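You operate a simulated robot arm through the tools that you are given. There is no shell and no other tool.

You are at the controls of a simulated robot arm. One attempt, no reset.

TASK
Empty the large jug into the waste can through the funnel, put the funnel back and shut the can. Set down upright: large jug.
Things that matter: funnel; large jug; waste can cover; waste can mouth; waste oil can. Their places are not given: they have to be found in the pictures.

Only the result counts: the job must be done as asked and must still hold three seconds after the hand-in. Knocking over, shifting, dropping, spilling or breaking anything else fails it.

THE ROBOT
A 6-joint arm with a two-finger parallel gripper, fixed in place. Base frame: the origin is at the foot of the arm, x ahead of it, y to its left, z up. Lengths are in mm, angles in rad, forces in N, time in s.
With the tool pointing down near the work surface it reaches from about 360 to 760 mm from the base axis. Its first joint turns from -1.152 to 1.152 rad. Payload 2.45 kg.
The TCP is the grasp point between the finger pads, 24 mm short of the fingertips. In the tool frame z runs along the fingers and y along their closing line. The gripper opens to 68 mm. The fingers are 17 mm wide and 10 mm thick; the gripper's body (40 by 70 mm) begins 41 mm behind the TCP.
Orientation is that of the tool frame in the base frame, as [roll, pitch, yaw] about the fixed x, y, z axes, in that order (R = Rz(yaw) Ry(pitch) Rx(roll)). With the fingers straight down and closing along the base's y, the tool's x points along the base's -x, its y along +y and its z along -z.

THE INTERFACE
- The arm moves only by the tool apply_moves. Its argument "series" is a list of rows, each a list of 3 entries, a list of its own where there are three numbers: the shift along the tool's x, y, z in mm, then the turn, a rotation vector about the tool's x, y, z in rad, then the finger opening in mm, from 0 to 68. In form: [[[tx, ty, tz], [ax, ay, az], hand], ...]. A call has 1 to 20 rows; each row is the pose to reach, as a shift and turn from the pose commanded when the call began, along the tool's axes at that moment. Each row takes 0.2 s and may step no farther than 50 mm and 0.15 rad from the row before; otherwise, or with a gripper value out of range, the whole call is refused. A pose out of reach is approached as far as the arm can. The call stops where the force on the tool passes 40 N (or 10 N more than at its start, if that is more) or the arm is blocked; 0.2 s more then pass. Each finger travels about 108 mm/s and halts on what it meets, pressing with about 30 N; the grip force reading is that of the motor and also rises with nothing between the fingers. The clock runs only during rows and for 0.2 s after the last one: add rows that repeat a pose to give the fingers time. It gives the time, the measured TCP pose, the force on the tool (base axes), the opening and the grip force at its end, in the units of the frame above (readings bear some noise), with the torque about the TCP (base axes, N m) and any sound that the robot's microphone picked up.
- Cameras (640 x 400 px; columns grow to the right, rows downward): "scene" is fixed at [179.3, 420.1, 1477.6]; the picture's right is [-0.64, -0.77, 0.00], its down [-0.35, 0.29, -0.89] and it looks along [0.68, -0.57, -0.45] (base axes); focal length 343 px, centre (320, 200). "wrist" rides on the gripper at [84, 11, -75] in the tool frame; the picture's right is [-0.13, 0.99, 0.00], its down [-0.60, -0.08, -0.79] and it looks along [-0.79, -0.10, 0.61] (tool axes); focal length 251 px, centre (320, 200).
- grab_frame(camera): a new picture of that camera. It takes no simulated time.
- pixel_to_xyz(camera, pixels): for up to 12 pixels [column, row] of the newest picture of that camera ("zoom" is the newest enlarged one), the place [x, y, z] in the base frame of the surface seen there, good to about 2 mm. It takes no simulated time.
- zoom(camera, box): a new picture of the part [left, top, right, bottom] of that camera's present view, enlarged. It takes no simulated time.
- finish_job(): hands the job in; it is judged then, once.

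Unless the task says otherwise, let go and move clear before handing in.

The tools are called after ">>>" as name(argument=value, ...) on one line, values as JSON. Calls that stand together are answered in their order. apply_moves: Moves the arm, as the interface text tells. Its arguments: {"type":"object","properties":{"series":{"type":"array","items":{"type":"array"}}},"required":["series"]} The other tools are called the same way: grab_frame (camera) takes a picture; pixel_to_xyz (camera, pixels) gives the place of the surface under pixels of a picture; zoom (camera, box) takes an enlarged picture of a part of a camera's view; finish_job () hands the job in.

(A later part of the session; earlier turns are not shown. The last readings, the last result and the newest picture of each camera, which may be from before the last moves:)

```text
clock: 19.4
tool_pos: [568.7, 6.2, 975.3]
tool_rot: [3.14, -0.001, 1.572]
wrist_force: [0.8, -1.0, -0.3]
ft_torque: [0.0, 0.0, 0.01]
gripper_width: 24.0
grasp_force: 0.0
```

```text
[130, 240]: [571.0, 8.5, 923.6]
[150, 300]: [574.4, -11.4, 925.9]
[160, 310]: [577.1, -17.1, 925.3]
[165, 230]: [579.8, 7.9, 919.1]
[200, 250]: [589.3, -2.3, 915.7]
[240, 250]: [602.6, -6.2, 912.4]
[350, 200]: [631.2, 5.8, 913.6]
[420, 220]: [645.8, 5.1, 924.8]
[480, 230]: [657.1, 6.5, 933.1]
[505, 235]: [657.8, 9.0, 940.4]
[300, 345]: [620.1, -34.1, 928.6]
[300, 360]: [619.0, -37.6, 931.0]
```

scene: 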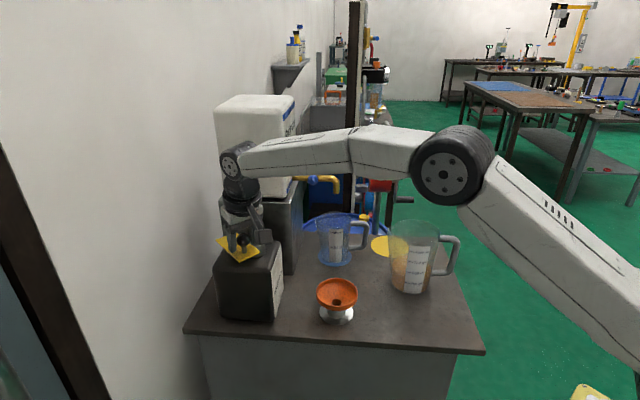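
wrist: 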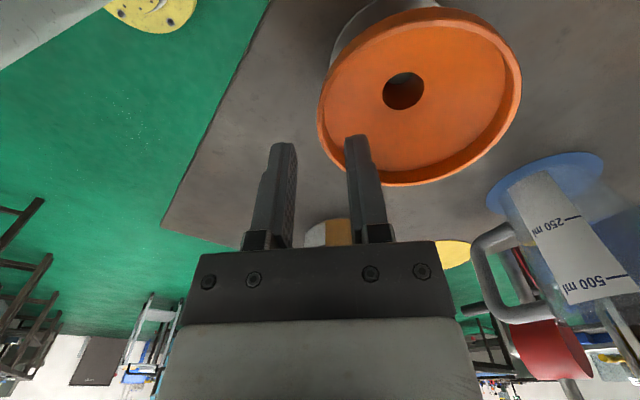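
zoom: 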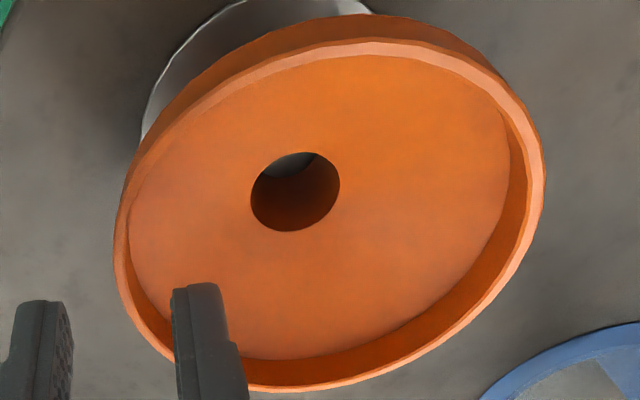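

The near rim top is now at (569,8,937.5), the tilt is about 0.11 rad and the wall is about 13.5 mm deep inside. I'll match the tilt, go about 11 mm down over the wall and check forces before closing.

>>> apply_moves(series=[[[0.5, -1.2, 0], [-0.11, 0, 0], 24], [[0.5, -1.2, 8], [-0.11, 0, 0], 24], [[0.5, -1.2, 16], [-0.11, 0, 0], 24], [[0.5, -1.2, 24], [-0.11, 0, 0], 24], [[0.5, -1.2, 24], [-0.11, 0, 0], 24]])

>>> zoom(camera="wrist", box=[250, 60, 450, 200])

>>> zoom(camera="scene", box=[315, 265, 375, 315])

```text
clock: 20.6
tool_pos: [567.9, 9.1, 951.1]
tool_rot: [3.028, 0.0, 1.571]
wrist_force: [0.7, 1.1, 1.4]
ft_torque: [0.03, 0.02, -0.01]
gripper_width: 24.4
grasp_force: 0.5
```

```text
2.86 times, centred on (350, 130) of wrist
```

zoom: 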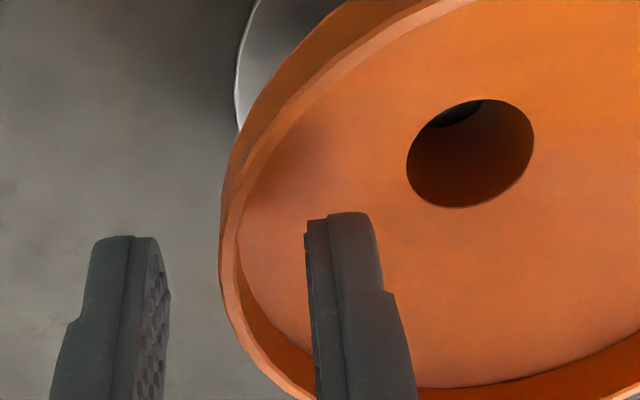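

```text
8.00 times, centred on (345, 290) of scene
```

zoom: 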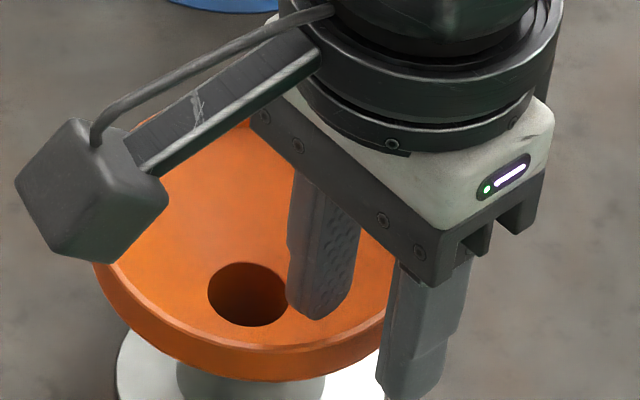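

No contact yet (forces near zero). I'll close in small steps and watch the forces.

>>> apply_moves(series=[[[0, 0, 0], [0, 0, 0], 14], [[0, 0, 0], [0, 0, 0], 10]])

>>> apply_moves(series=[[[0, 0, 0], [0, 0, 0], 7]])

>>> zoom(camera="wrist", box=[250, 60, 450, 200])

```text
clock: 21.2
tool_pos: [568.3, 9.4, 951.6]
tool_rot: [3.025, 0.0, 1.571]
wrist_force: [3.7, -2.2, 13.8]
ft_torque: [0.01, -0.57, -0.05]
gripper_width: 13.3
grasp_force: 30.1
```

```text
clock: 21.6
tool_pos: [568.4, 9.9, 952.5]
tool_rot: [3.022, 0.001, 1.571]
wrist_force: [7.1, -1.3, 18.1]
ft_torque: [-0.02, -0.82, -0.06]
gripper_width: 13.1
grasp_force: 29.6
```

```text
2.86 times, centred on (350, 130) of wrist
```

zoom: 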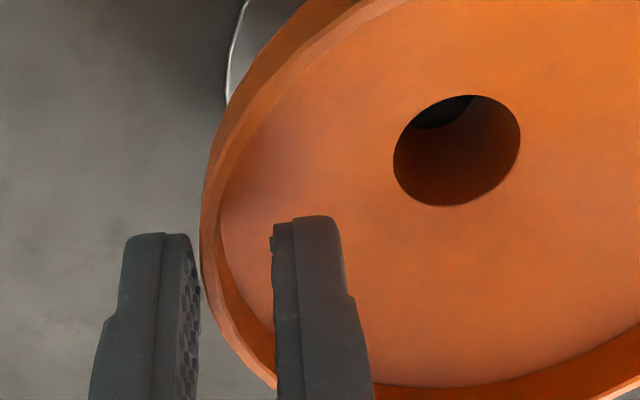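

At this depth the inner fingertip stopped on the cone with the opening still at 13.3 mm. The usable depth is therefore less than it looks, so I'll open, raise and re-measure the funnel.

>>> apply_moves(series=[[[0, 0, 0], [0, 0, 0], 20], [[0, 0, 0], [0, 0, 0], 24], [[0, 0, -6], [0, 0, 0], 24], [[0, 0, -12], [0, 0, 0], 24], [[0, 0, -20], [0, 0, 0], 24], [[0, 0, -20], [0, 0, 0], 24]])

>>> zoom(camera="wrist", box=[290, 0, 540, 190])

```text
clock: 23.0
tool_pos: [564.0, 8.7, 972.3]
tool_rot: [3.03, -0.001, 1.572]
wrist_force: [0.5, 0.7, -0.2]
ft_torque: [0.0, 0.0, 0.0]
gripper_width: 24.1
grasp_force: 0.0
```

```text
2.11 times, centred on (415, 95) of wrist
```

zoom: 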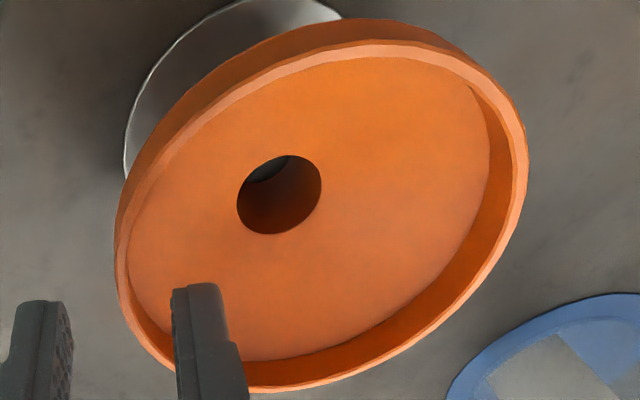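

>>> pixel_to_xyz(camera="zoom", pixels=[[121, 265], [126, 220], [150, 325], [165, 345], [160, 160], [518, 185], [495, 265], [455, 320], [300, 386], [380, 48], [480, 90], [220, 110]])

>>> pixel_to_xyz(camera="zoom", pixels=[[130, 240], [150, 300], [165, 230], [200, 250], [140, 120], [180, 95], [160, 60], [135, 130], [300, 345], [480, 230], [350, 200], [160, 100]])

```text
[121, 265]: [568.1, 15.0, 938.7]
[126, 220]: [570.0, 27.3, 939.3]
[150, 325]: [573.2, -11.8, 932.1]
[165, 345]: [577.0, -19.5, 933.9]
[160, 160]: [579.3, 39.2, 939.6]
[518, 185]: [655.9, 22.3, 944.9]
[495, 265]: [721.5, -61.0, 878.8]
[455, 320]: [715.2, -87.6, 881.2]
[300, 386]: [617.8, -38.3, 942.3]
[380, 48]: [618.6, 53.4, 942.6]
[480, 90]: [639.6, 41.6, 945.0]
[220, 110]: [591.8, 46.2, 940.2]
```

```text
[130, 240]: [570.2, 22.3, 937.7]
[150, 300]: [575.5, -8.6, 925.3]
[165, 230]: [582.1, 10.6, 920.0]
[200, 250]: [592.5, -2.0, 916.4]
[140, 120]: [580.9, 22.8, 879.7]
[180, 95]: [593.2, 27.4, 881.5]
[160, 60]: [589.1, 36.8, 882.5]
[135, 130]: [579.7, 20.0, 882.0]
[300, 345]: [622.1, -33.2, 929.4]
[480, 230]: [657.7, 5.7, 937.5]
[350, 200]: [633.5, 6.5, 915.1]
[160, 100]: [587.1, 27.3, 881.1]
```

The funnel has partly re-levelled (tilt about 0.07). I'll try a shallower pinch, about 6 mm down the wall, closing in small monitored steps.

>>> apply_moves(series=[[[-0.7, -0.4, 7], [0.02, 0, 0], 24], [[-0.7, -0.8, 15.4], [0.04, 0, 0], 16], [[-0.7, -0.8, 15.4], [0.04, 0, 0], 14]])

>>> apply_moves(series=[[[0, 0, 0], [0, 0, 0], 11]])

>>> apply_moves(series=[[[0, 0, 0], [0, 0, 0], 9]])

>>> zoom(camera="wrist", box=[250, 60, 450, 200])

```text
clock: 23.8
tool_pos: [566.0, 7.5, 956.7]
tool_rot: [3.068, -0.001, 1.569]
wrist_force: [1.1, 0.2, 3.1]
ft_torque: [-0.01, -0.07, 0.0]
gripper_width: 14.9
grasp_force: 0.0
```

```text
clock: 24.2
tool_pos: [567.1, 8.0, 956.7]
tool_rot: [3.066, -0.001, 1.572]
wrist_force: [2.3, 1.0, 2.8]
ft_torque: [0.03, -0.08, -0.01]
gripper_width: 13.6
grasp_force: 1.4
```

```text
clock: 24.6
tool_pos: [566.7, 9.1, 956.0]
tool_rot: [3.069, -0.001, 1.572]
wrist_force: [3.7, 0.3, 4.0]
ft_torque: [-0.02, -0.12, -0.02]
gripper_width: 11.8
grasp_force: 2.0
```

```text
2.86 times, centred on (350, 130) of wrist
```

zoom: 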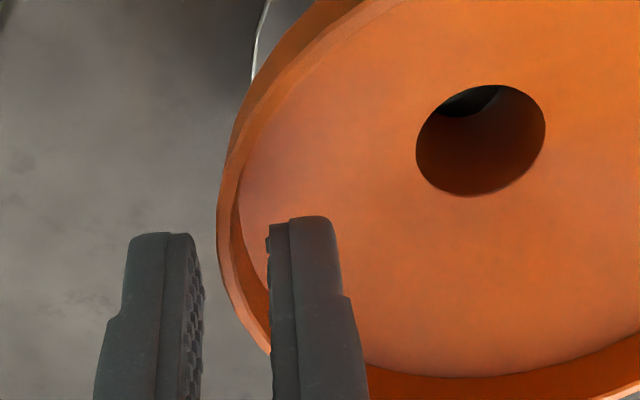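

Contact starts at opening ~14, about 7 mm inside the wall at only 6 mm depth. So the inside behaves like a straight 45° cone from the rim edge, and a vertical pinch just wedges the funnel out. I'll back off and tilt the tool about 45°, so one finger lies on the inner slope and the other goes under the rim band.

>>> apply_moves(series=[[[0, 0, 0], [0, 0, 0], 20], [[0, 0, -4], [0, 0, 0], 30], [[0, -4, -16], [0, 0, 0], 30], [[0, -12, -28], [-0.13, 0, 0], 30], [[0, -20, -37], [-0.26, 0, 0], 30], [[0, -27, -37], [-0.39, 0, 0], 30], [[0, -27, -37], [-0.52, 0, 0], 30], [[0, -27, -37], [-0.65, 0, 0], 30], [[0, -27, -37], [-0.75, 0, 0], 30], [[0, -27, -37], [-0.75, 0, 0], 30]])

>>> grab_frame(camera="wrist")

>>> zoom(camera="scene", box=[297, 245, 397, 325])

```text
clock: 26.8
tool_pos: [535.1, 7.9, 991.5]
tool_rot: [2.321, 0.001, 1.572]
wrist_force: [0.3, -0.7, 0.1]
ft_torque: [-0.01, -0.01, -0.01]
gripper_width: 30.1
grasp_force: 0.0
```

```text
taken
```

wrist: 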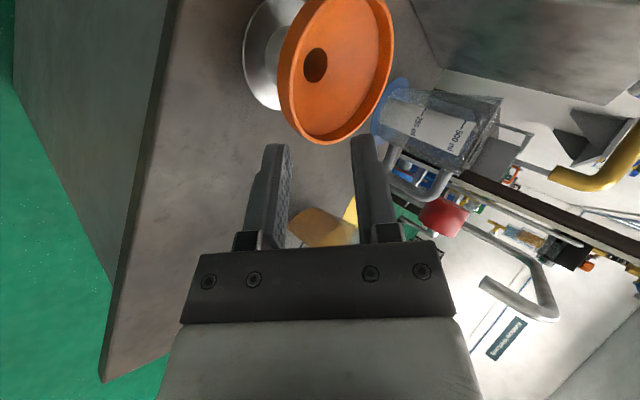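

```text
5.00 times, centred on (347, 285) of scene
```

zoom: 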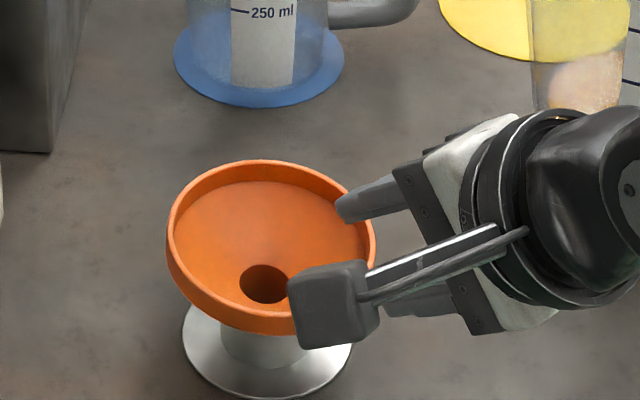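

The tool now sits at roll 2.32 (tilt 0.82). I'll measure the funnel's present rim and wall bottom for the approach.

>>> pixel_to_xyz(camera="zoom", pixels=[[170, 225], [180, 195], [230, 165], [300, 166], [370, 230], [372, 260], [230, 312], [265, 320], [200, 285], [265, 332], [168, 250], [215, 308]])

>>> zoom(camera="wrist", box=[230, 0, 430, 150])

```text
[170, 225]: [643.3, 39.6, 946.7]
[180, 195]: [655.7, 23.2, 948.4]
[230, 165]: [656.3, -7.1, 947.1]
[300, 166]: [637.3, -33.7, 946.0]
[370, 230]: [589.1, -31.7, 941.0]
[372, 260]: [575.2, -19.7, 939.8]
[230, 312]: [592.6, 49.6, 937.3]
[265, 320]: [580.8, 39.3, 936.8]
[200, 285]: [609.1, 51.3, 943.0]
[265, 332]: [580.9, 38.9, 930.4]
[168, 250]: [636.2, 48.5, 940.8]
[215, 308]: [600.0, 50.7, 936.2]
```

```text
2.67 times, centred on (330, 75) of wrist
```

zoom: 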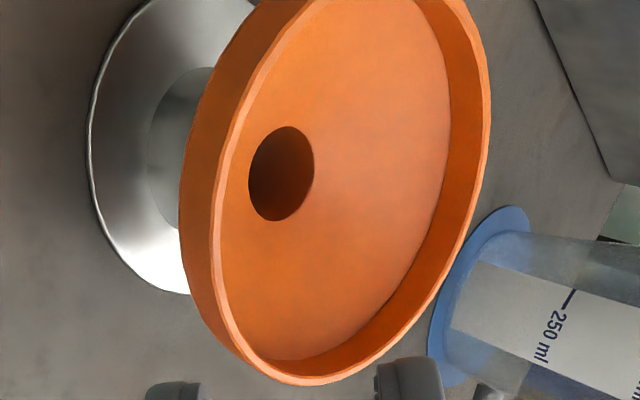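

>>> pixel_to_xyz(camera="zoom", pixels=[[216, 230], [214, 260], [225, 310], [222, 180], [186, 230], [188, 260], [200, 150], [485, 120], [470, 200], [280, 378], [230, 330], [250, 240]])

>>> pixel_to_xyz(camera="zoom", pixels=[[182, 215], [195, 260], [150, 180], [170, 100], [100, 150], [120, 240], [180, 290], [185, 190], [190, 170], [300, 340], [440, 230], [210, 200]])

```text
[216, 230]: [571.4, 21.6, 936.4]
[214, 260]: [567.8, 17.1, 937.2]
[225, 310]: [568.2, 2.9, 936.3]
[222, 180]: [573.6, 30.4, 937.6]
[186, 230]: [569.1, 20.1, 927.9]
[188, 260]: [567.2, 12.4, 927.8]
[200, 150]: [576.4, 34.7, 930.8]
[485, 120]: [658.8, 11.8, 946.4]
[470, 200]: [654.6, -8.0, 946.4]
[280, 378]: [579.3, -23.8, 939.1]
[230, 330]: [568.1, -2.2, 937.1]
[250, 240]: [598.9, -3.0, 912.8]
```

```text
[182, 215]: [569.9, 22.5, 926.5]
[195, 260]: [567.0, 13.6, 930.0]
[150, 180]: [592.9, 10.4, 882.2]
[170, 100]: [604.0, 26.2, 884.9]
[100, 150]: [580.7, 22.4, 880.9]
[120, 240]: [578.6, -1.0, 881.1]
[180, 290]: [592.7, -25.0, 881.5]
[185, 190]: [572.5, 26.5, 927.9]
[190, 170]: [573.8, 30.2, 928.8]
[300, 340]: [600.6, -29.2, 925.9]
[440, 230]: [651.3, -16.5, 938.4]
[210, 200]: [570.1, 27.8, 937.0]
```

The funnel is tilted 0.11 rad, with the near rim at z≈937 and the band's outer bottom edge at z≈926.5. I'll line the tool up with the inner slope (tilt about 0.89) at a standoff.

>>> apply_moves(series=[[[0.1, -12, 6], [-0.04, 0, 0], 30], [[0.1, -24.9, 12.8], [-0.07, 0, 0], 30], [[0.1, -24.9, 12.8], [-0.07, 0, 0], 30]])

>>> zoom(camera="scene", box=[307, 250, 387, 320])

>>> zoom(camera="wrist", box=[230, 40, 430, 200])

```text
clock: 27.6
tool_pos: [527.0, 7.1, 963.4]
tool_rot: [2.251, 0.0, 1.57]
wrist_force: [0.8, -0.4, -0.9]
ft_torque: [0.02, -0.01, 0.0]
gripper_width: 29.9
grasp_force: 0.1
```

```text
5.71 times, centred on (347, 285) of scene
```

zoom: 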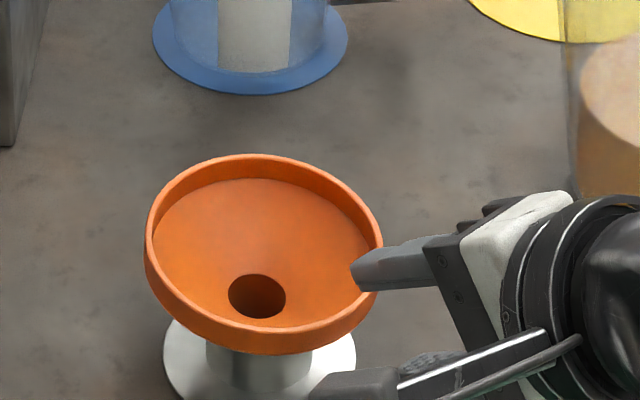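

```text
2.50 times, centred on (330, 120) of wrist
```

zoom: 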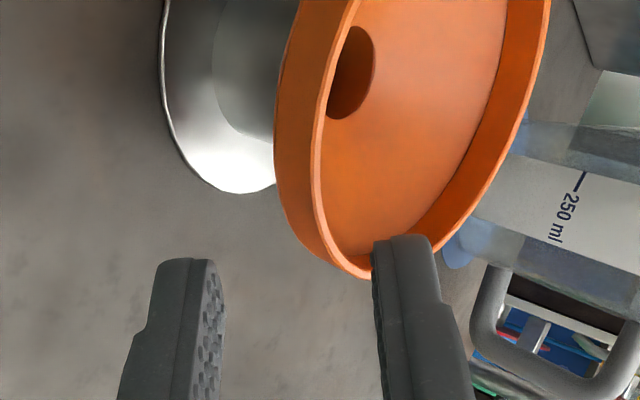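

The fingers are lined up either side of the rim band. I'm advancing along the tool axis by 39 mm in steps.

>>> apply_moves(series=[[[0.5, 0.5, 12], [0, 0, 0], 30], [[0.5, 0.7, 24], [0, 0, 0], 30], [[0.5, 0.9, 33], [0, 0, 0], 30], [[0.5, 1, 39], [0, 0, 0], 30], [[0.5, 1, 39], [0, 0, 0], 30]])

>>> zoom(camera="scene", box=[307, 250, 387, 320])

>>> zoom(camera="wrist", box=[230, 40, 430, 200])

```text
clock: 28.8
tool_pos: [559.6, 8.8, 939.5]
tool_rot: [2.249, 0.002, 1.571]
wrist_force: [0.1, 0.6, 0.2]
ft_torque: [0.01, 0.02, 0.02]
gripper_width: 30.1
grasp_force: 0.1
```

```text
5.71 times, centred on (347, 285) of scene
```

zoom: 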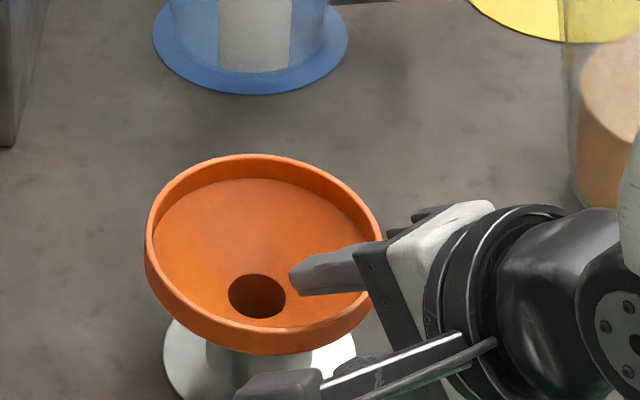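

```text
2.50 times, centred on (330, 120) of wrist
```

zoom: 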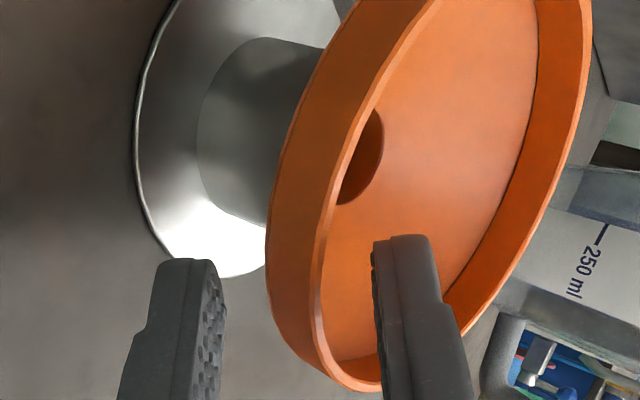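

No contact, and the upper finger is over the inner slope while the lower one is under the band. Closing in steps.

>>> apply_moves(series=[[[0, 0, 0], [0, 0, 0], 20], [[0, 0, 0], [0, 0, 0], 15]])

>>> apply_moves(series=[[[0, 0, 0], [0, 0, 0], 12]])

>>> zoom(camera="wrist", box=[230, 40, 430, 200])

```text
clock: 29.4
tool_pos: [559.9, 8.1, 939.7]
tool_rot: [2.25, 0.0, 1.571]
wrist_force: [0.2, 1.0, 0.0]
ft_torque: [0.0, -0.02, -0.03]
gripper_width: 15.0
grasp_force: 0.1
```

```text
clock: 29.8
tool_pos: [558.0, 7.3, 941.7]
tool_rot: [2.249, 0.0, 1.57]
wrist_force: [-0.1, -0.1, 0.7]
ft_torque: [0.02, -0.02, 0.0]
gripper_width: 12.0
grasp_force: 0.1
```

```text
2.50 times, centred on (330, 120) of wrist
```

zoom: 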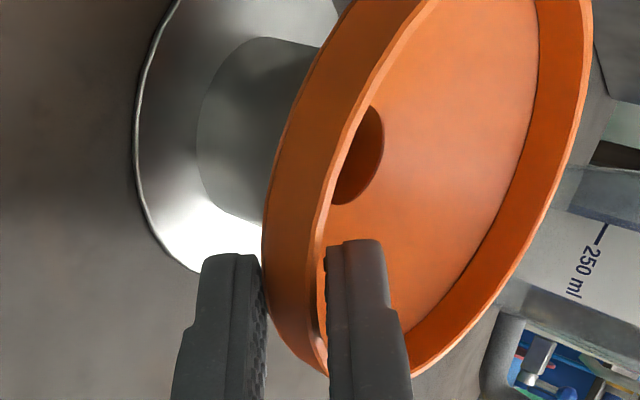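

At opening 12 mm both fingers are right at the band with no reaction forces, so it is well centred. Closing fully.

>>> apply_moves(series=[[[0, 0, 0], [0, 0, 0], 10], [[0, 0, 0], [0, 0, 0], 8]])

>>> apply_moves(series=[[[0, 0, 0], [0, 0, 0], 4], [[0, 0, 0], [0, 0, 0], 0], [[0, 0, 0], [0, 0, 0], 0]])

>>> zoom(camera="wrist", box=[230, 40, 430, 200])

>>> zoom(camera="scene", box=[307, 250, 387, 320])

```text
clock: 30.4
tool_pos: [559.8, 9.1, 940.4]
tool_rot: [2.247, 0.0, 1.57]
wrist_force: [0.7, -0.5, 1.8]
ft_torque: [0.01, -0.04, 0.01]
gripper_width: 9.8
grasp_force: 0.9
```

```text
clock: 31.2
tool_pos: [561.7, 9.8, 940.9]
tool_rot: [2.243, 0.001, 1.571]
wrist_force: [5.9, -0.8, 16.2]
ft_torque: [0.19, -0.76, -0.11]
gripper_width: 3.1
grasp_force: 27.2
```

```text
2.50 times, centred on (330, 120) of wrist
```

zoom: 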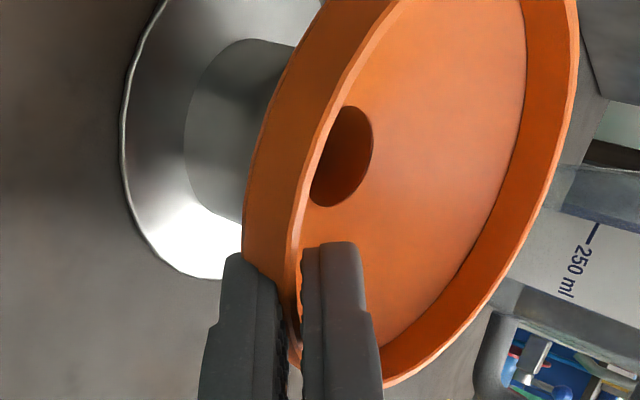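

```text
5.71 times, centred on (347, 285) of scene
```

zoom: 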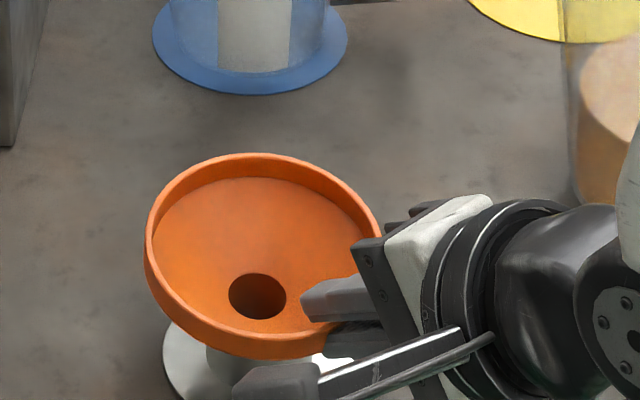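

The grip closed to 3.1 mm with 27 N, so the fingers are flush on the thin wall, but the off-centre closing pushed the near side down (16 N up on the tool). I'll measure the funnel tilt now and then relieve it.

>>> pixel_to_xyz(camera="zoom", pixels=[[170, 205], [180, 185], [230, 160], [300, 165], [375, 225], [200, 290], [230, 330], [270, 340], [250, 345], [160, 270], [165, 225], [300, 350]])

>>> zoom(camera="wrist", box=[230, 0, 430, 200])

```text
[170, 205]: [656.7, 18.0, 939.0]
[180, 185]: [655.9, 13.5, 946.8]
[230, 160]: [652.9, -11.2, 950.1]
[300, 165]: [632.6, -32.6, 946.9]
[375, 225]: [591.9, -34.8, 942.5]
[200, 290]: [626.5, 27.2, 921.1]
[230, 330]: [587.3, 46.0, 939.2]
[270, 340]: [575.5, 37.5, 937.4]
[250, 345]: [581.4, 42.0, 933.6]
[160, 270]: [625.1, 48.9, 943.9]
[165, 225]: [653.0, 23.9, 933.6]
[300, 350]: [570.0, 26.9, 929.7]
```

```text
2.00 times, centred on (330, 100) of wrist
```

zoom: 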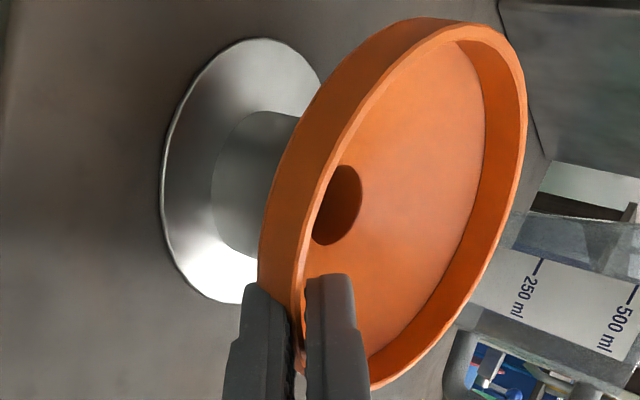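

The funnel tilt is about 0.14. While holding it, I'll rotate the tool about the funnel's seat centre to level it, half-way first, and watch the forces.

>>> apply_moves(series=[[[0, 2.1, -0.3], [0.035, 0, 0], 0], [[0, 4.2, -0.6], [0.07, 0, 0], 0], [[0, 4.2, -0.6], [0.07, 0, 0], 0]])

>>> zoom(camera="wrist", box=[230, 0, 430, 200])

>>> zoom(camera="scene", box=[307, 250, 387, 320])

```text
clock: 32.0
tool_pos: [560.4, 7.5, 945.2]
tool_rot: [2.317, 0.0, 1.569]
wrist_force: [8.2, -7.6, 11.4]
ft_torque: [-0.15, -0.77, -0.4]
gripper_width: 4.0
grasp_force: 28.1
```

```text
2.00 times, centred on (330, 100) of wrist
```

zoom: 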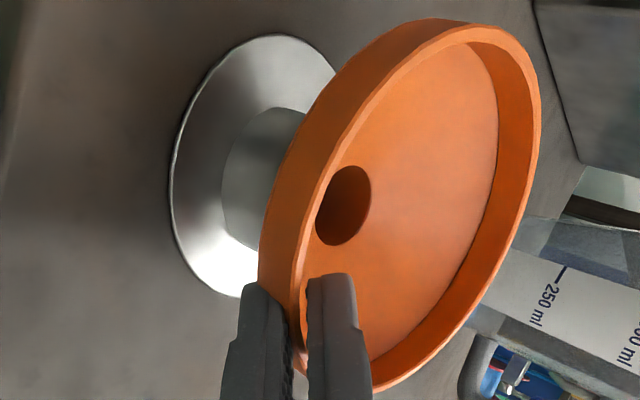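

```text
5.71 times, centred on (347, 285) of scene
```

zoom: 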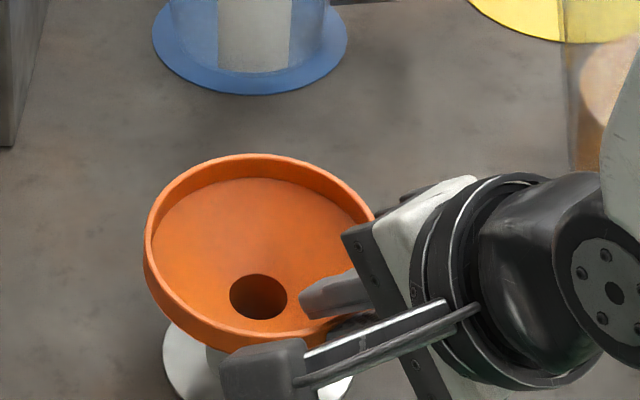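

Still about 11 N up on the tool, meaning it's pressing the funnel down. I'll lift straight up slowly and see if the load comes off.

>>> apply_moves(series=[[[0, 1.5, -1.4], [0, 0, 0], 0], [[0, 2.9, -2.7], [0, 0, 0], 0], [[0, 4.4, -4.1], [0, 0, 0], 0], [[0, 4.4, -4.1], [0, 0, 0], 0]])

>>> zoom(camera="wrist", box=[230, 0, 430, 200])

>>> zoom(camera="scene", box=[307, 250, 387, 320])

```text
clock: 33.0
tool_pos: [560.5, 9.0, 946.8]
tool_rot: [2.323, 0.0, 1.572]
wrist_force: [1.1, 0.4, 0.5]
ft_torque: [-0.02, -0.1, 0.02]
gripper_width: 3.0
grasp_force: 26.6
```

```text
2.00 times, centred on (330, 100) of wrist
```

zoom: 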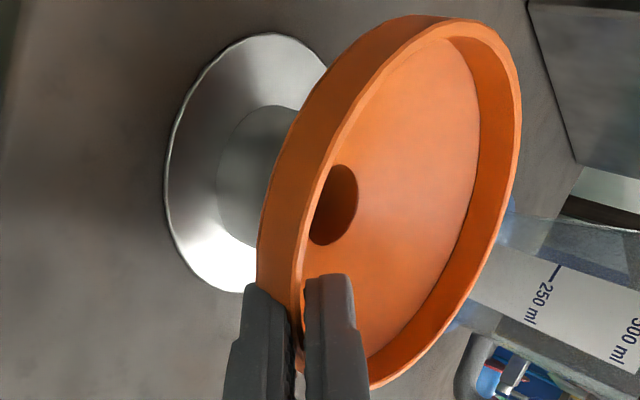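

```text
5.71 times, centred on (347, 285) of scene
```

zoom: 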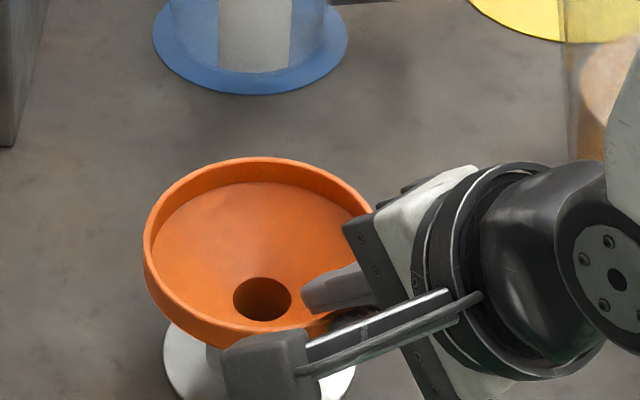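

The forces have dropped to about zero with a firm grip (3.0 mm, 26.6 N). I'm lifting straight up further.

>>> apply_moves(series=[[[0, 4.4, -4.1], [0, 0, 0], 0], [[0, 8.8, -8.1], [0, 0, 0], 0], [[0, 14.7, -13.6], [0, 0, 0], 0], [[0, 22, -20.4], [0, 0, 0], 0], [[0, 29.4, -27.2], [0, 0, 0], 0], [[0, 36.7, -34], [0, 0, 0], 0], [[0, 36.7, -34], [0, 0, 0], 0]])

>>> zoom(camera="wrist", box=[230, 0, 430, 200])

>>> zoom(camera="scene", box=[297, 230, 397, 320])

```text
clock: 34.6
tool_pos: [561.4, 8.7, 1000.0]
tool_rot: [2.319, -0.001, 1.57]
wrist_force: [0.8, -0.2, -1.0]
ft_torque: [0.0, 0.03, -0.03]
gripper_width: 3.0
grasp_force: 26.9
```

```text
2.00 times, centred on (330, 100) of wrist
```

zoom: 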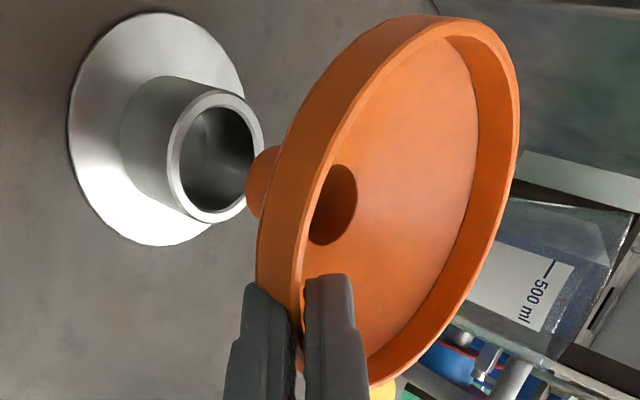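

```text
4.44 times, centred on (347, 275) of scene
```

zoom: 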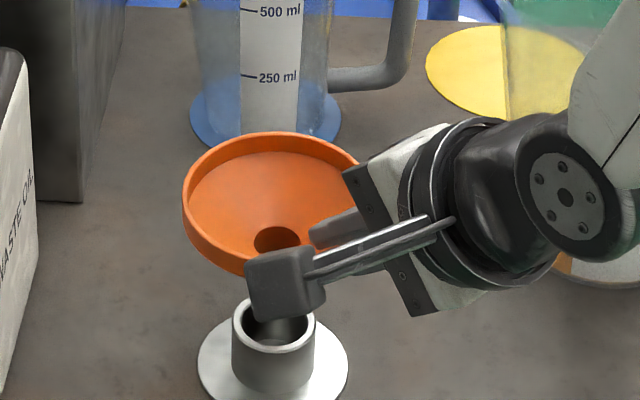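

The funnel is lifted clear and the stand's ring is exposed. I'll measure the stand centre for the return, and the funnel's pose in the hand.

>>> pixel_to_xyz(camera="zoom", pixels=[[235, 322], [312, 322], [255, 303], [272, 351], [250, 345], [300, 345], [188, 210], [210, 155], [260, 134], [320, 143], [200, 235], [240, 268]])

>>> grab_frame(camera="wrist")

```text
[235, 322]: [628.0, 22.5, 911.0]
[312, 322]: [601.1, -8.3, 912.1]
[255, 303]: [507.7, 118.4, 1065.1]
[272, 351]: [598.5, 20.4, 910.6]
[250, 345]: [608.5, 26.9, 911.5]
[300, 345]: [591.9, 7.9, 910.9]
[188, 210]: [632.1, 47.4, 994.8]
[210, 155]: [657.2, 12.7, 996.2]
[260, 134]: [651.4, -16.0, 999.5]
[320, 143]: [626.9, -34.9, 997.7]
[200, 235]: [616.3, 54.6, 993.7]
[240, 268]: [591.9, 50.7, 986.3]
```

```text
taken
```

wrist: 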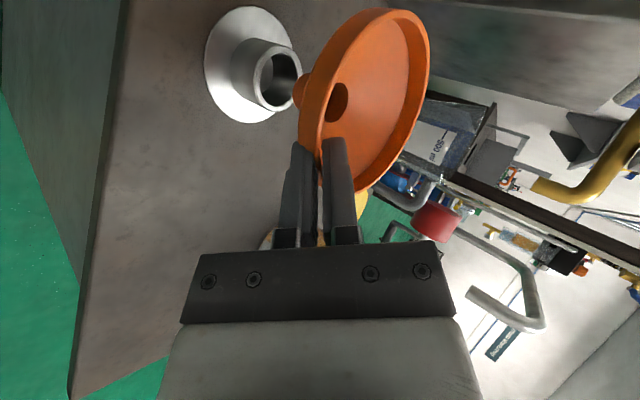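

>>> pixel_to_xyz(camera="wrist", pixels=[[254.5, 85], [300, 75], [277.5, 48], [277.5, 109], [261, 100], [265, 55], [296, 62], [298, 90]])

>>> pixel_to_xyz(camera="wrist", pixels=[[319, 140], [321, 115], [340, 60], [365, 30], [400, 13], [425, 45], [426, 80], [410, 130], [390, 165], [365, 187], [330, 85], [300, 100]])

```text
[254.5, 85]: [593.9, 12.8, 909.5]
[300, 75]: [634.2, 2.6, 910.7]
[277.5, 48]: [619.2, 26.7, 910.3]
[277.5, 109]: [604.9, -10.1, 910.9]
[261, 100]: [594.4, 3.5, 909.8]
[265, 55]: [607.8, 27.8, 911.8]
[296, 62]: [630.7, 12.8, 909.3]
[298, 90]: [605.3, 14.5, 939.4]
```

```text
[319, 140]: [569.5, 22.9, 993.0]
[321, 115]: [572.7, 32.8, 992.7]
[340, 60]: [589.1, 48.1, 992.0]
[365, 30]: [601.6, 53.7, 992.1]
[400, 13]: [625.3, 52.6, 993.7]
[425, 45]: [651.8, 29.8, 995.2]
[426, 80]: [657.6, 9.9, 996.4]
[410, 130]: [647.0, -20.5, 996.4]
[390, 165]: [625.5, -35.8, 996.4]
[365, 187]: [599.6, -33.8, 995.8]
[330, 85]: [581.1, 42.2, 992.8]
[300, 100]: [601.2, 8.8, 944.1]
```

The funnel sits nearly level in the hand (tilt about 0.04), its rim centre about 51.6 mm ahead of the TCP; the stand centre is (612.8,8.4) with its ring at z≈911. I'll raise it, level it and carry it over the can mouth at (748,125).

>>> apply_moves(series=[[[0, 25.7, -23.8], [0.01, 0.008, 0.008], 0], [[0, 51.4, -47.5], [0.02, 0.015, 0.016], 0], [[0, 77.1, -71.3], [0.033, 0.025, 0.027], 0], [[0, 104.2, -96.4], [0.033, 0.025, 0.027], 0], [[19.3, 119.5, -79.9], [0.033, 0.025, 0.027], 0], [[38.6, 134.8, -63.4], [0.033, 0.025, 0.027], 0], [[58, 150.1, -46.9], [0.033, 0.025, 0.027], 0], [[77.3, 165.4, -30.4], [0.033, 0.025, 0.027], 0], [[96.6, 180.7, -13.9], [0.033, 0.025, 0.027], 0], [[115.9, 196, 2.6], [0.033, 0.025, 0.027], 0], [[115.9, 196, 2.6], [0.033, 0.025, 0.027], 0]])

>>> grab_frame(camera="wrist")

>>> zoom(camera="scene", box=[190, 160, 330, 270])

```text
clock: 37.0
tool_pos: [696.1, 124.4, 1141.3]
tool_rot: [2.354, -0.038, 1.57]
wrist_force: [-0.5, -0.9, -0.6]
ft_torque: [0.0, 0.08, 0.0]
gripper_width: 2.8
grasp_force: 26.7
out of reach, approached as far as the arm can: row 4
```

```text
taken
```

wrist: 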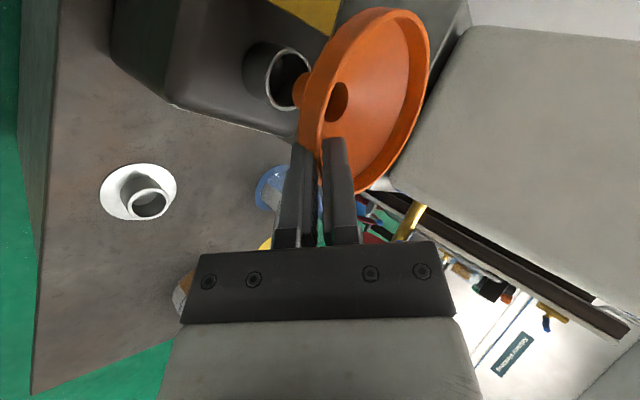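

```text
3.64 times, centred on (260, 215) of scene
```

zoom: 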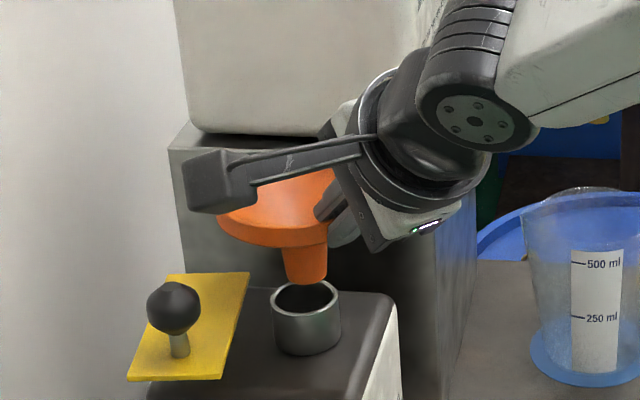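

The funnel hangs above the mouth. I'll measure the spout tip and mouth ring to align them before lowering.

>>> pixel_to_xyz(camera="zoom", pixels=[[288, 275], [305, 282], [322, 278], [290, 250], [320, 250], [305, 255], [274, 300], [300, 318], [325, 315], [339, 300], [280, 287], [305, 320]])

>>> pixel_to_xyz(camera="wrist", pixels=[[268, 75], [290, 49], [309, 65], [285, 107], [275, 100], [300, 90], [303, 75], [319, 130], [340, 60], [400, 13], [426, 80], [390, 165]])

```text
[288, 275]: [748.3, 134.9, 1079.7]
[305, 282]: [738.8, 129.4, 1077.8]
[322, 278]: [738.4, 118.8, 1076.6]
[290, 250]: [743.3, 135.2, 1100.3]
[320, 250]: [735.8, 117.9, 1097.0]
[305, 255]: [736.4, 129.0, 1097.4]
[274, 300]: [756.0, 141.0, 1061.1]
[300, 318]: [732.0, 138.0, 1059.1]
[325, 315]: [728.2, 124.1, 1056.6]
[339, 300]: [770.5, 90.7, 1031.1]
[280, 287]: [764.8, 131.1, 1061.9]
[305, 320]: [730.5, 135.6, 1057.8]
```

```text
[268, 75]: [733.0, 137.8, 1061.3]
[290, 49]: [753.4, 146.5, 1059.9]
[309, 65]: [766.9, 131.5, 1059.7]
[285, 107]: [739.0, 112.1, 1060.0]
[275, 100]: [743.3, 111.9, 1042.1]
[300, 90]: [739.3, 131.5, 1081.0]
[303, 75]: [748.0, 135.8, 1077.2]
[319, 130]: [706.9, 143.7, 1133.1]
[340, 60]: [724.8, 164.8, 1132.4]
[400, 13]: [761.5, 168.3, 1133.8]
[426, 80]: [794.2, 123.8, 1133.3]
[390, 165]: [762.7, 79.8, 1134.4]
```

The spout (centre 748,124; tip z≈1077) is level and within 2 mm of the mouth centre (748,126). I'm lowering it 36 mm with a small y correction.

>>> apply_moves(series=[[[0.9, -10.7, 10.6], [0, 0, 0], 0], [[0.7, -14.2, 14.1], [0, 0, 0], 0], [[0.5, -17.8, 17.7], [0, 0, 0], 0], [[0.3, -21.3, 21.2], [0, 0, 0], 0], [[0.1, -25.6, 25.4], [0, 0, 0], 0], [[0.1, -25.6, 25.4], [0, 0, 0], 0]])

>>> zoom(camera="scene", box=[190, 180, 330, 290])

>>> grab_frame(camera="wrist")

```text
clock: 38.4
tool_pos: [696.4, 125.3, 1105.8]
tool_rot: [2.353, -0.038, 1.568]
wrist_force: [0.8, -1.2, -0.2]
ft_torque: [0.01, 0.03, -0.01]
gripper_width: 2.8
grasp_force: 26.7
```

```text
3.64 times, centred on (260, 235) of scene
```

zoom: 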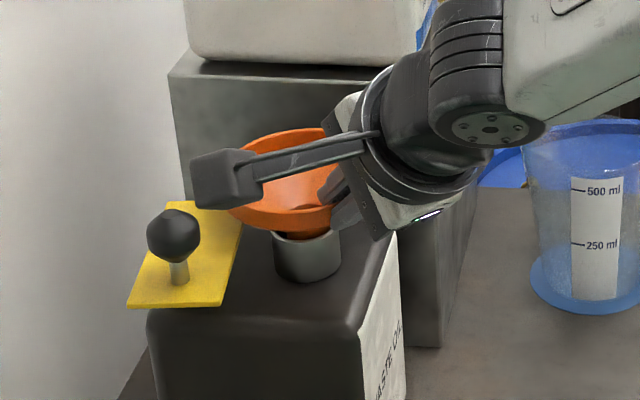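

```text
taken
```

wrist: 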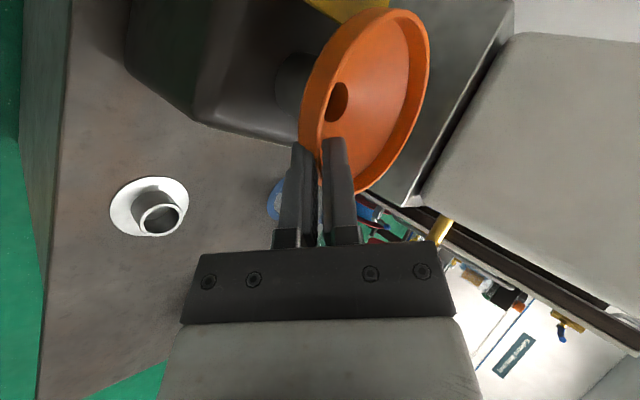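

The spout is in the mouth with no contact yet. I'll lower the last few mm in small increments, watching the force.

>>> apply_moves(series=[[[-0.1, -2.1, 2.1], [0, 0, 0], 0]])

>>> apply_moves(series=[[[0, -1.1, 1.05], [0, 0, 0], 0]])

```text
clock: 38.8
tool_pos: [697.0, 126.6, 1102.2]
tool_rot: [2.354, -0.037, 1.569]
wrist_force: [-0.4, 0.3, -0.8]
ft_torque: [-0.01, 0.03, -0.01]
gripper_width: 2.9
grasp_force: 27.0
```

```text
clock: 39.2
tool_pos: [696.7, 125.8, 1099.7]
tool_rot: [2.352, -0.035, 1.569]
wrist_force: [0.4, 0.0, -0.9]
ft_torque: [-0.01, 0.01, 0.02]
gripper_width: 2.8
grasp_force: 26.4
```

>>> apply_moves(series=[[[0, -1.1, 1.05], [0, 0, 0], 0]])

>>> zoom(camera="scene", box=[230, 200, 290, 260])

>>> zoom(camera="wrist", box=[230, 0, 450, 200])

```text
clock: 39.6
tool_pos: [696.7, 127.2, 1100.2]
tool_rot: [2.354, -0.036, 1.57]
wrist_force: [-0.7, 0.3, 0.8]
ft_torque: [-0.03, -0.02, -0.01]
gripper_width: 2.8
grasp_force: 27.1
```

```text
6.67 times, centred on (260, 230) of scene
```

zoom: 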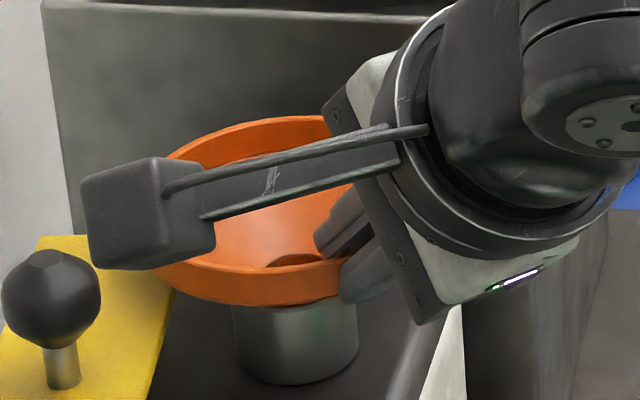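

```text
2.00 times, centred on (340, 100) of wrist
```

zoom: 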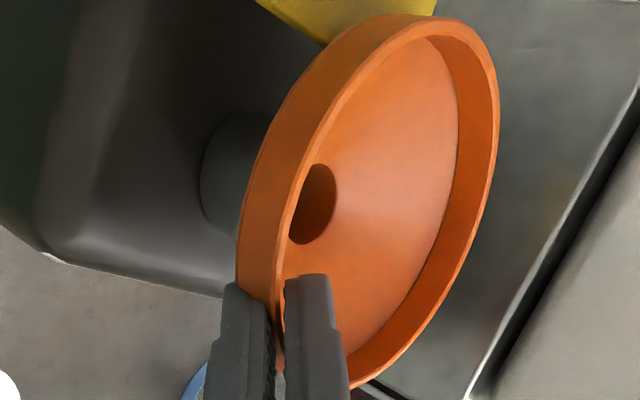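

>>> apply_moves(series=[[[0, -1.1, 1.05], [0, 0, 0], 0]])

>>> apply_moves(series=[[[0, 0, 0], [0, 0, 0], 0]])

>>> pixel_to_xyz(camera="wrist", pixels=[[319, 130], [340, 60], [400, 13], [425, 80], [390, 165]])

```text
clock: 40.0
tool_pos: [697.1, 126.3, 1097.1]
tool_rot: [2.349, -0.038, 1.571]
wrist_force: [1.5, 2.4, 4.7]
ft_torque: [0.0, -0.21, 0.1]
gripper_width: 3.2
grasp_force: 26.7
```

```text
clock: 40.4
tool_pos: [697.9, 126.3, 1099.3]
tool_rot: [2.351, -0.038, 1.572]
wrist_force: [2.9, 2.9, 5.7]
ft_torque: [0.04, -0.34, 0.19]
gripper_width: 2.9
grasp_force: 27.1
```

```text
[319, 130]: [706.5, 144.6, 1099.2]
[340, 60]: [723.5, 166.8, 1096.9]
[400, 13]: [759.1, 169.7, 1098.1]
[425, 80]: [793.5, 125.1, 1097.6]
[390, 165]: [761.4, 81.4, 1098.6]
```

The funnel is seated (about 5 N contact). I'll ease up 0.7 mm, open the fingers gently and check that it stays put.

>>> apply_moves(series=[[[0, 0.5, -0.5], [0, 0, 0], 0], [[0, 0.5, -0.5], [0, 0, 0], 6], [[0, 0.5, -0.5], [0, 0, 0], 12], [[0, 0.5, -0.5], [0, 0, 0], 20], [[0, 0.5, -0.5], [0, 0, 0], 22]])

>>> grab_frame(camera="wrist")

>>> zoom(camera="scene", box=[230, 200, 290, 260])

```text
clock: 41.6
tool_pos: [697.4, 126.4, 1098.3]
tool_rot: [2.352, -0.036, 1.568]
wrist_force: [0.1, 0.5, 0.5]
ft_torque: [-0.01, -0.01, 0.0]
gripper_width: 22.1
grasp_force: 0.1
```

```text
taken
```

wrist: 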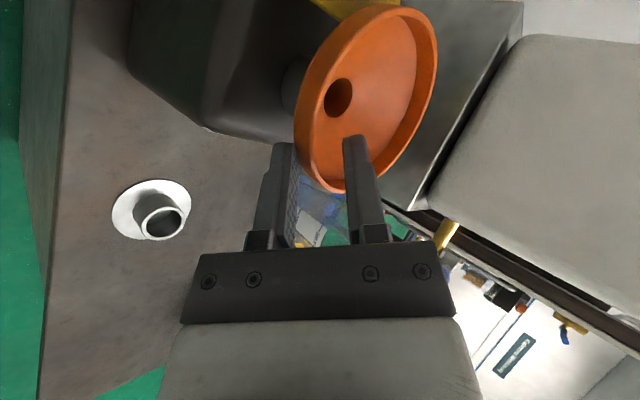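

```text
6.67 times, centred on (260, 230) of scene
```

zoom: 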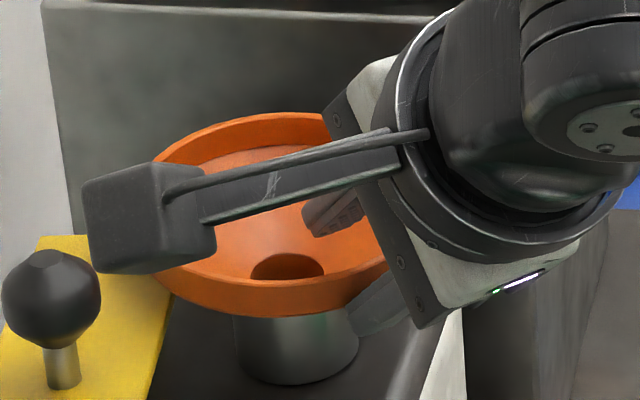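

Released; the funnel rests in the mouth. I'm retracting along the tool axis and then checking it.

>>> apply_moves(series=[[[0, 0, -10], [0, 0, 0], 22], [[0, 0, -25], [0, 0, 0], 24], [[0, 0, -45], [0, 0, 0], 30], [[0, 0, -70], [0, 0, 0], 40], [[0, 0, -70], [0, 0, 0], 40]])

>>> grab_frame(camera="wrist")

>>> grab_frame(camera="scene")

>>> zoom(camera="scene", box=[200, 190, 300, 270])

```text
clock: 42.8
tool_pos: [646.2, 124.2, 1147.4]
tool_rot: [2.352, -0.038, 1.568]
wrist_force: [-0.1, 0.7, 0.6]
ft_torque: [-0.01, 0.03, 0.02]
gripper_width: 40.2
grasp_force: 0.1
```

```text
taken
```

wrist: 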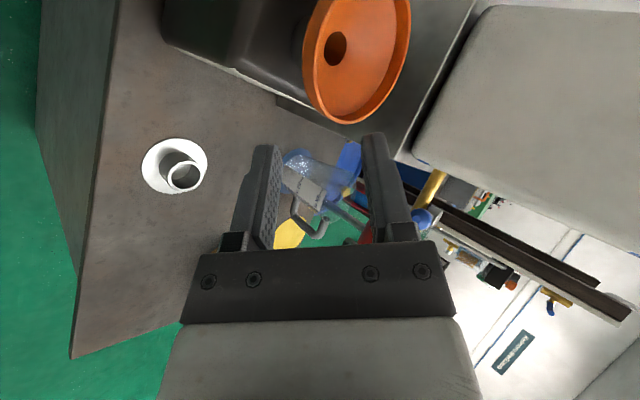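

```text
taken
```

scene: 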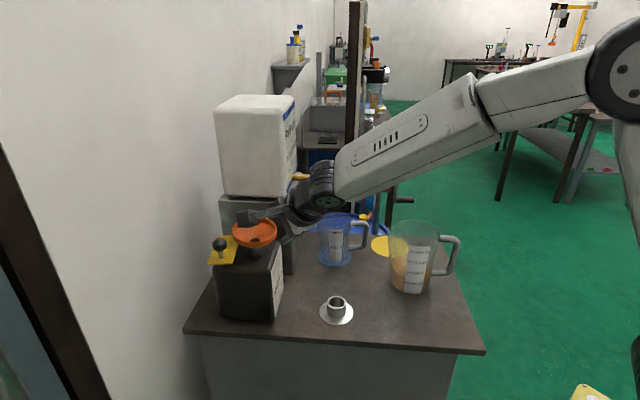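

```text
5.00 times, centred on (250, 230) of scene
```

zoom: 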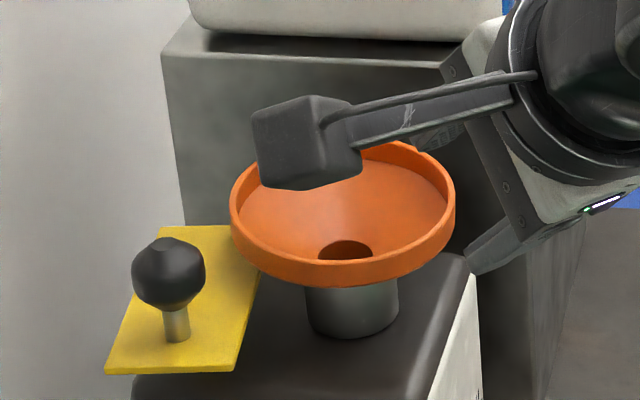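

The funnel now sits in the can mouth. I'll check its rim level and centre.

>>> pixel_to_xyz(camera="zoom", pixels=[[235, 210], [453, 205], [345, 264], [400, 250], [270, 245], [420, 157], [246, 180], [440, 180], [345, 245], [300, 200]])

>>> pixel_to_xyz(camera="wrist", pixels=[[307, 60], [330, 8], [408, 20], [400, 70], [370, 110], [340, 120], [315, 95], [335, 45]])

```text
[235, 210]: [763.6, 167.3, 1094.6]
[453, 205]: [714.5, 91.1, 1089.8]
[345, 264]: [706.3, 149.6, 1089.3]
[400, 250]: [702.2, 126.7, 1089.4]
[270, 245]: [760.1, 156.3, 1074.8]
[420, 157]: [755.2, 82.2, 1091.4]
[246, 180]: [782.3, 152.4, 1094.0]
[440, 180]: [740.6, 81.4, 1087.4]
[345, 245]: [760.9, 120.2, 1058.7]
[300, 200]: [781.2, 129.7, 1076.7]
```

```text
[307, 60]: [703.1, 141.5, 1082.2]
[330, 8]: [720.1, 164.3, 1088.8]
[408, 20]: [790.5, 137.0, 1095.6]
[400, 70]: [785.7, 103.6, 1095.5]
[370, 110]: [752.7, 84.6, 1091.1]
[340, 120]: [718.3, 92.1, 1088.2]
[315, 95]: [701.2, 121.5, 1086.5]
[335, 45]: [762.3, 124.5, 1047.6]
```

The funnel is seated, its rim at about z 1092 and centred near (747,125), with a slight 0.07 tilt that's fine for pouring. Before planning the jug grasp I'll measure more arm geometry and the handle in detail.

>>> pixel_to_xyz(camera="scene", pixels=[[625, 72], [328, 202], [636, 160], [634, 200], [480, 105], [400, 150]])

>>> zoom(camera="scene", box=[420, 220, 470, 290])

```text
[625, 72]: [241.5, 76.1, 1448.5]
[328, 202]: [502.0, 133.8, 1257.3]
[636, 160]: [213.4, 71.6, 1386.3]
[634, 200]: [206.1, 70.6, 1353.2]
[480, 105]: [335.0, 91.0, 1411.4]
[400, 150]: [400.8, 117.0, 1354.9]
```

```text
5.71 times, centred on (445, 255) of scene
```

zoom: 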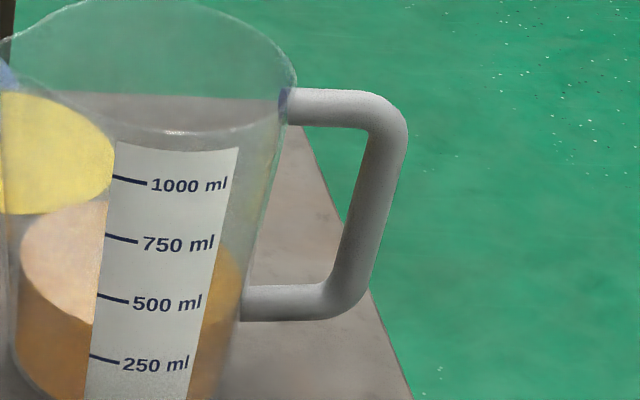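

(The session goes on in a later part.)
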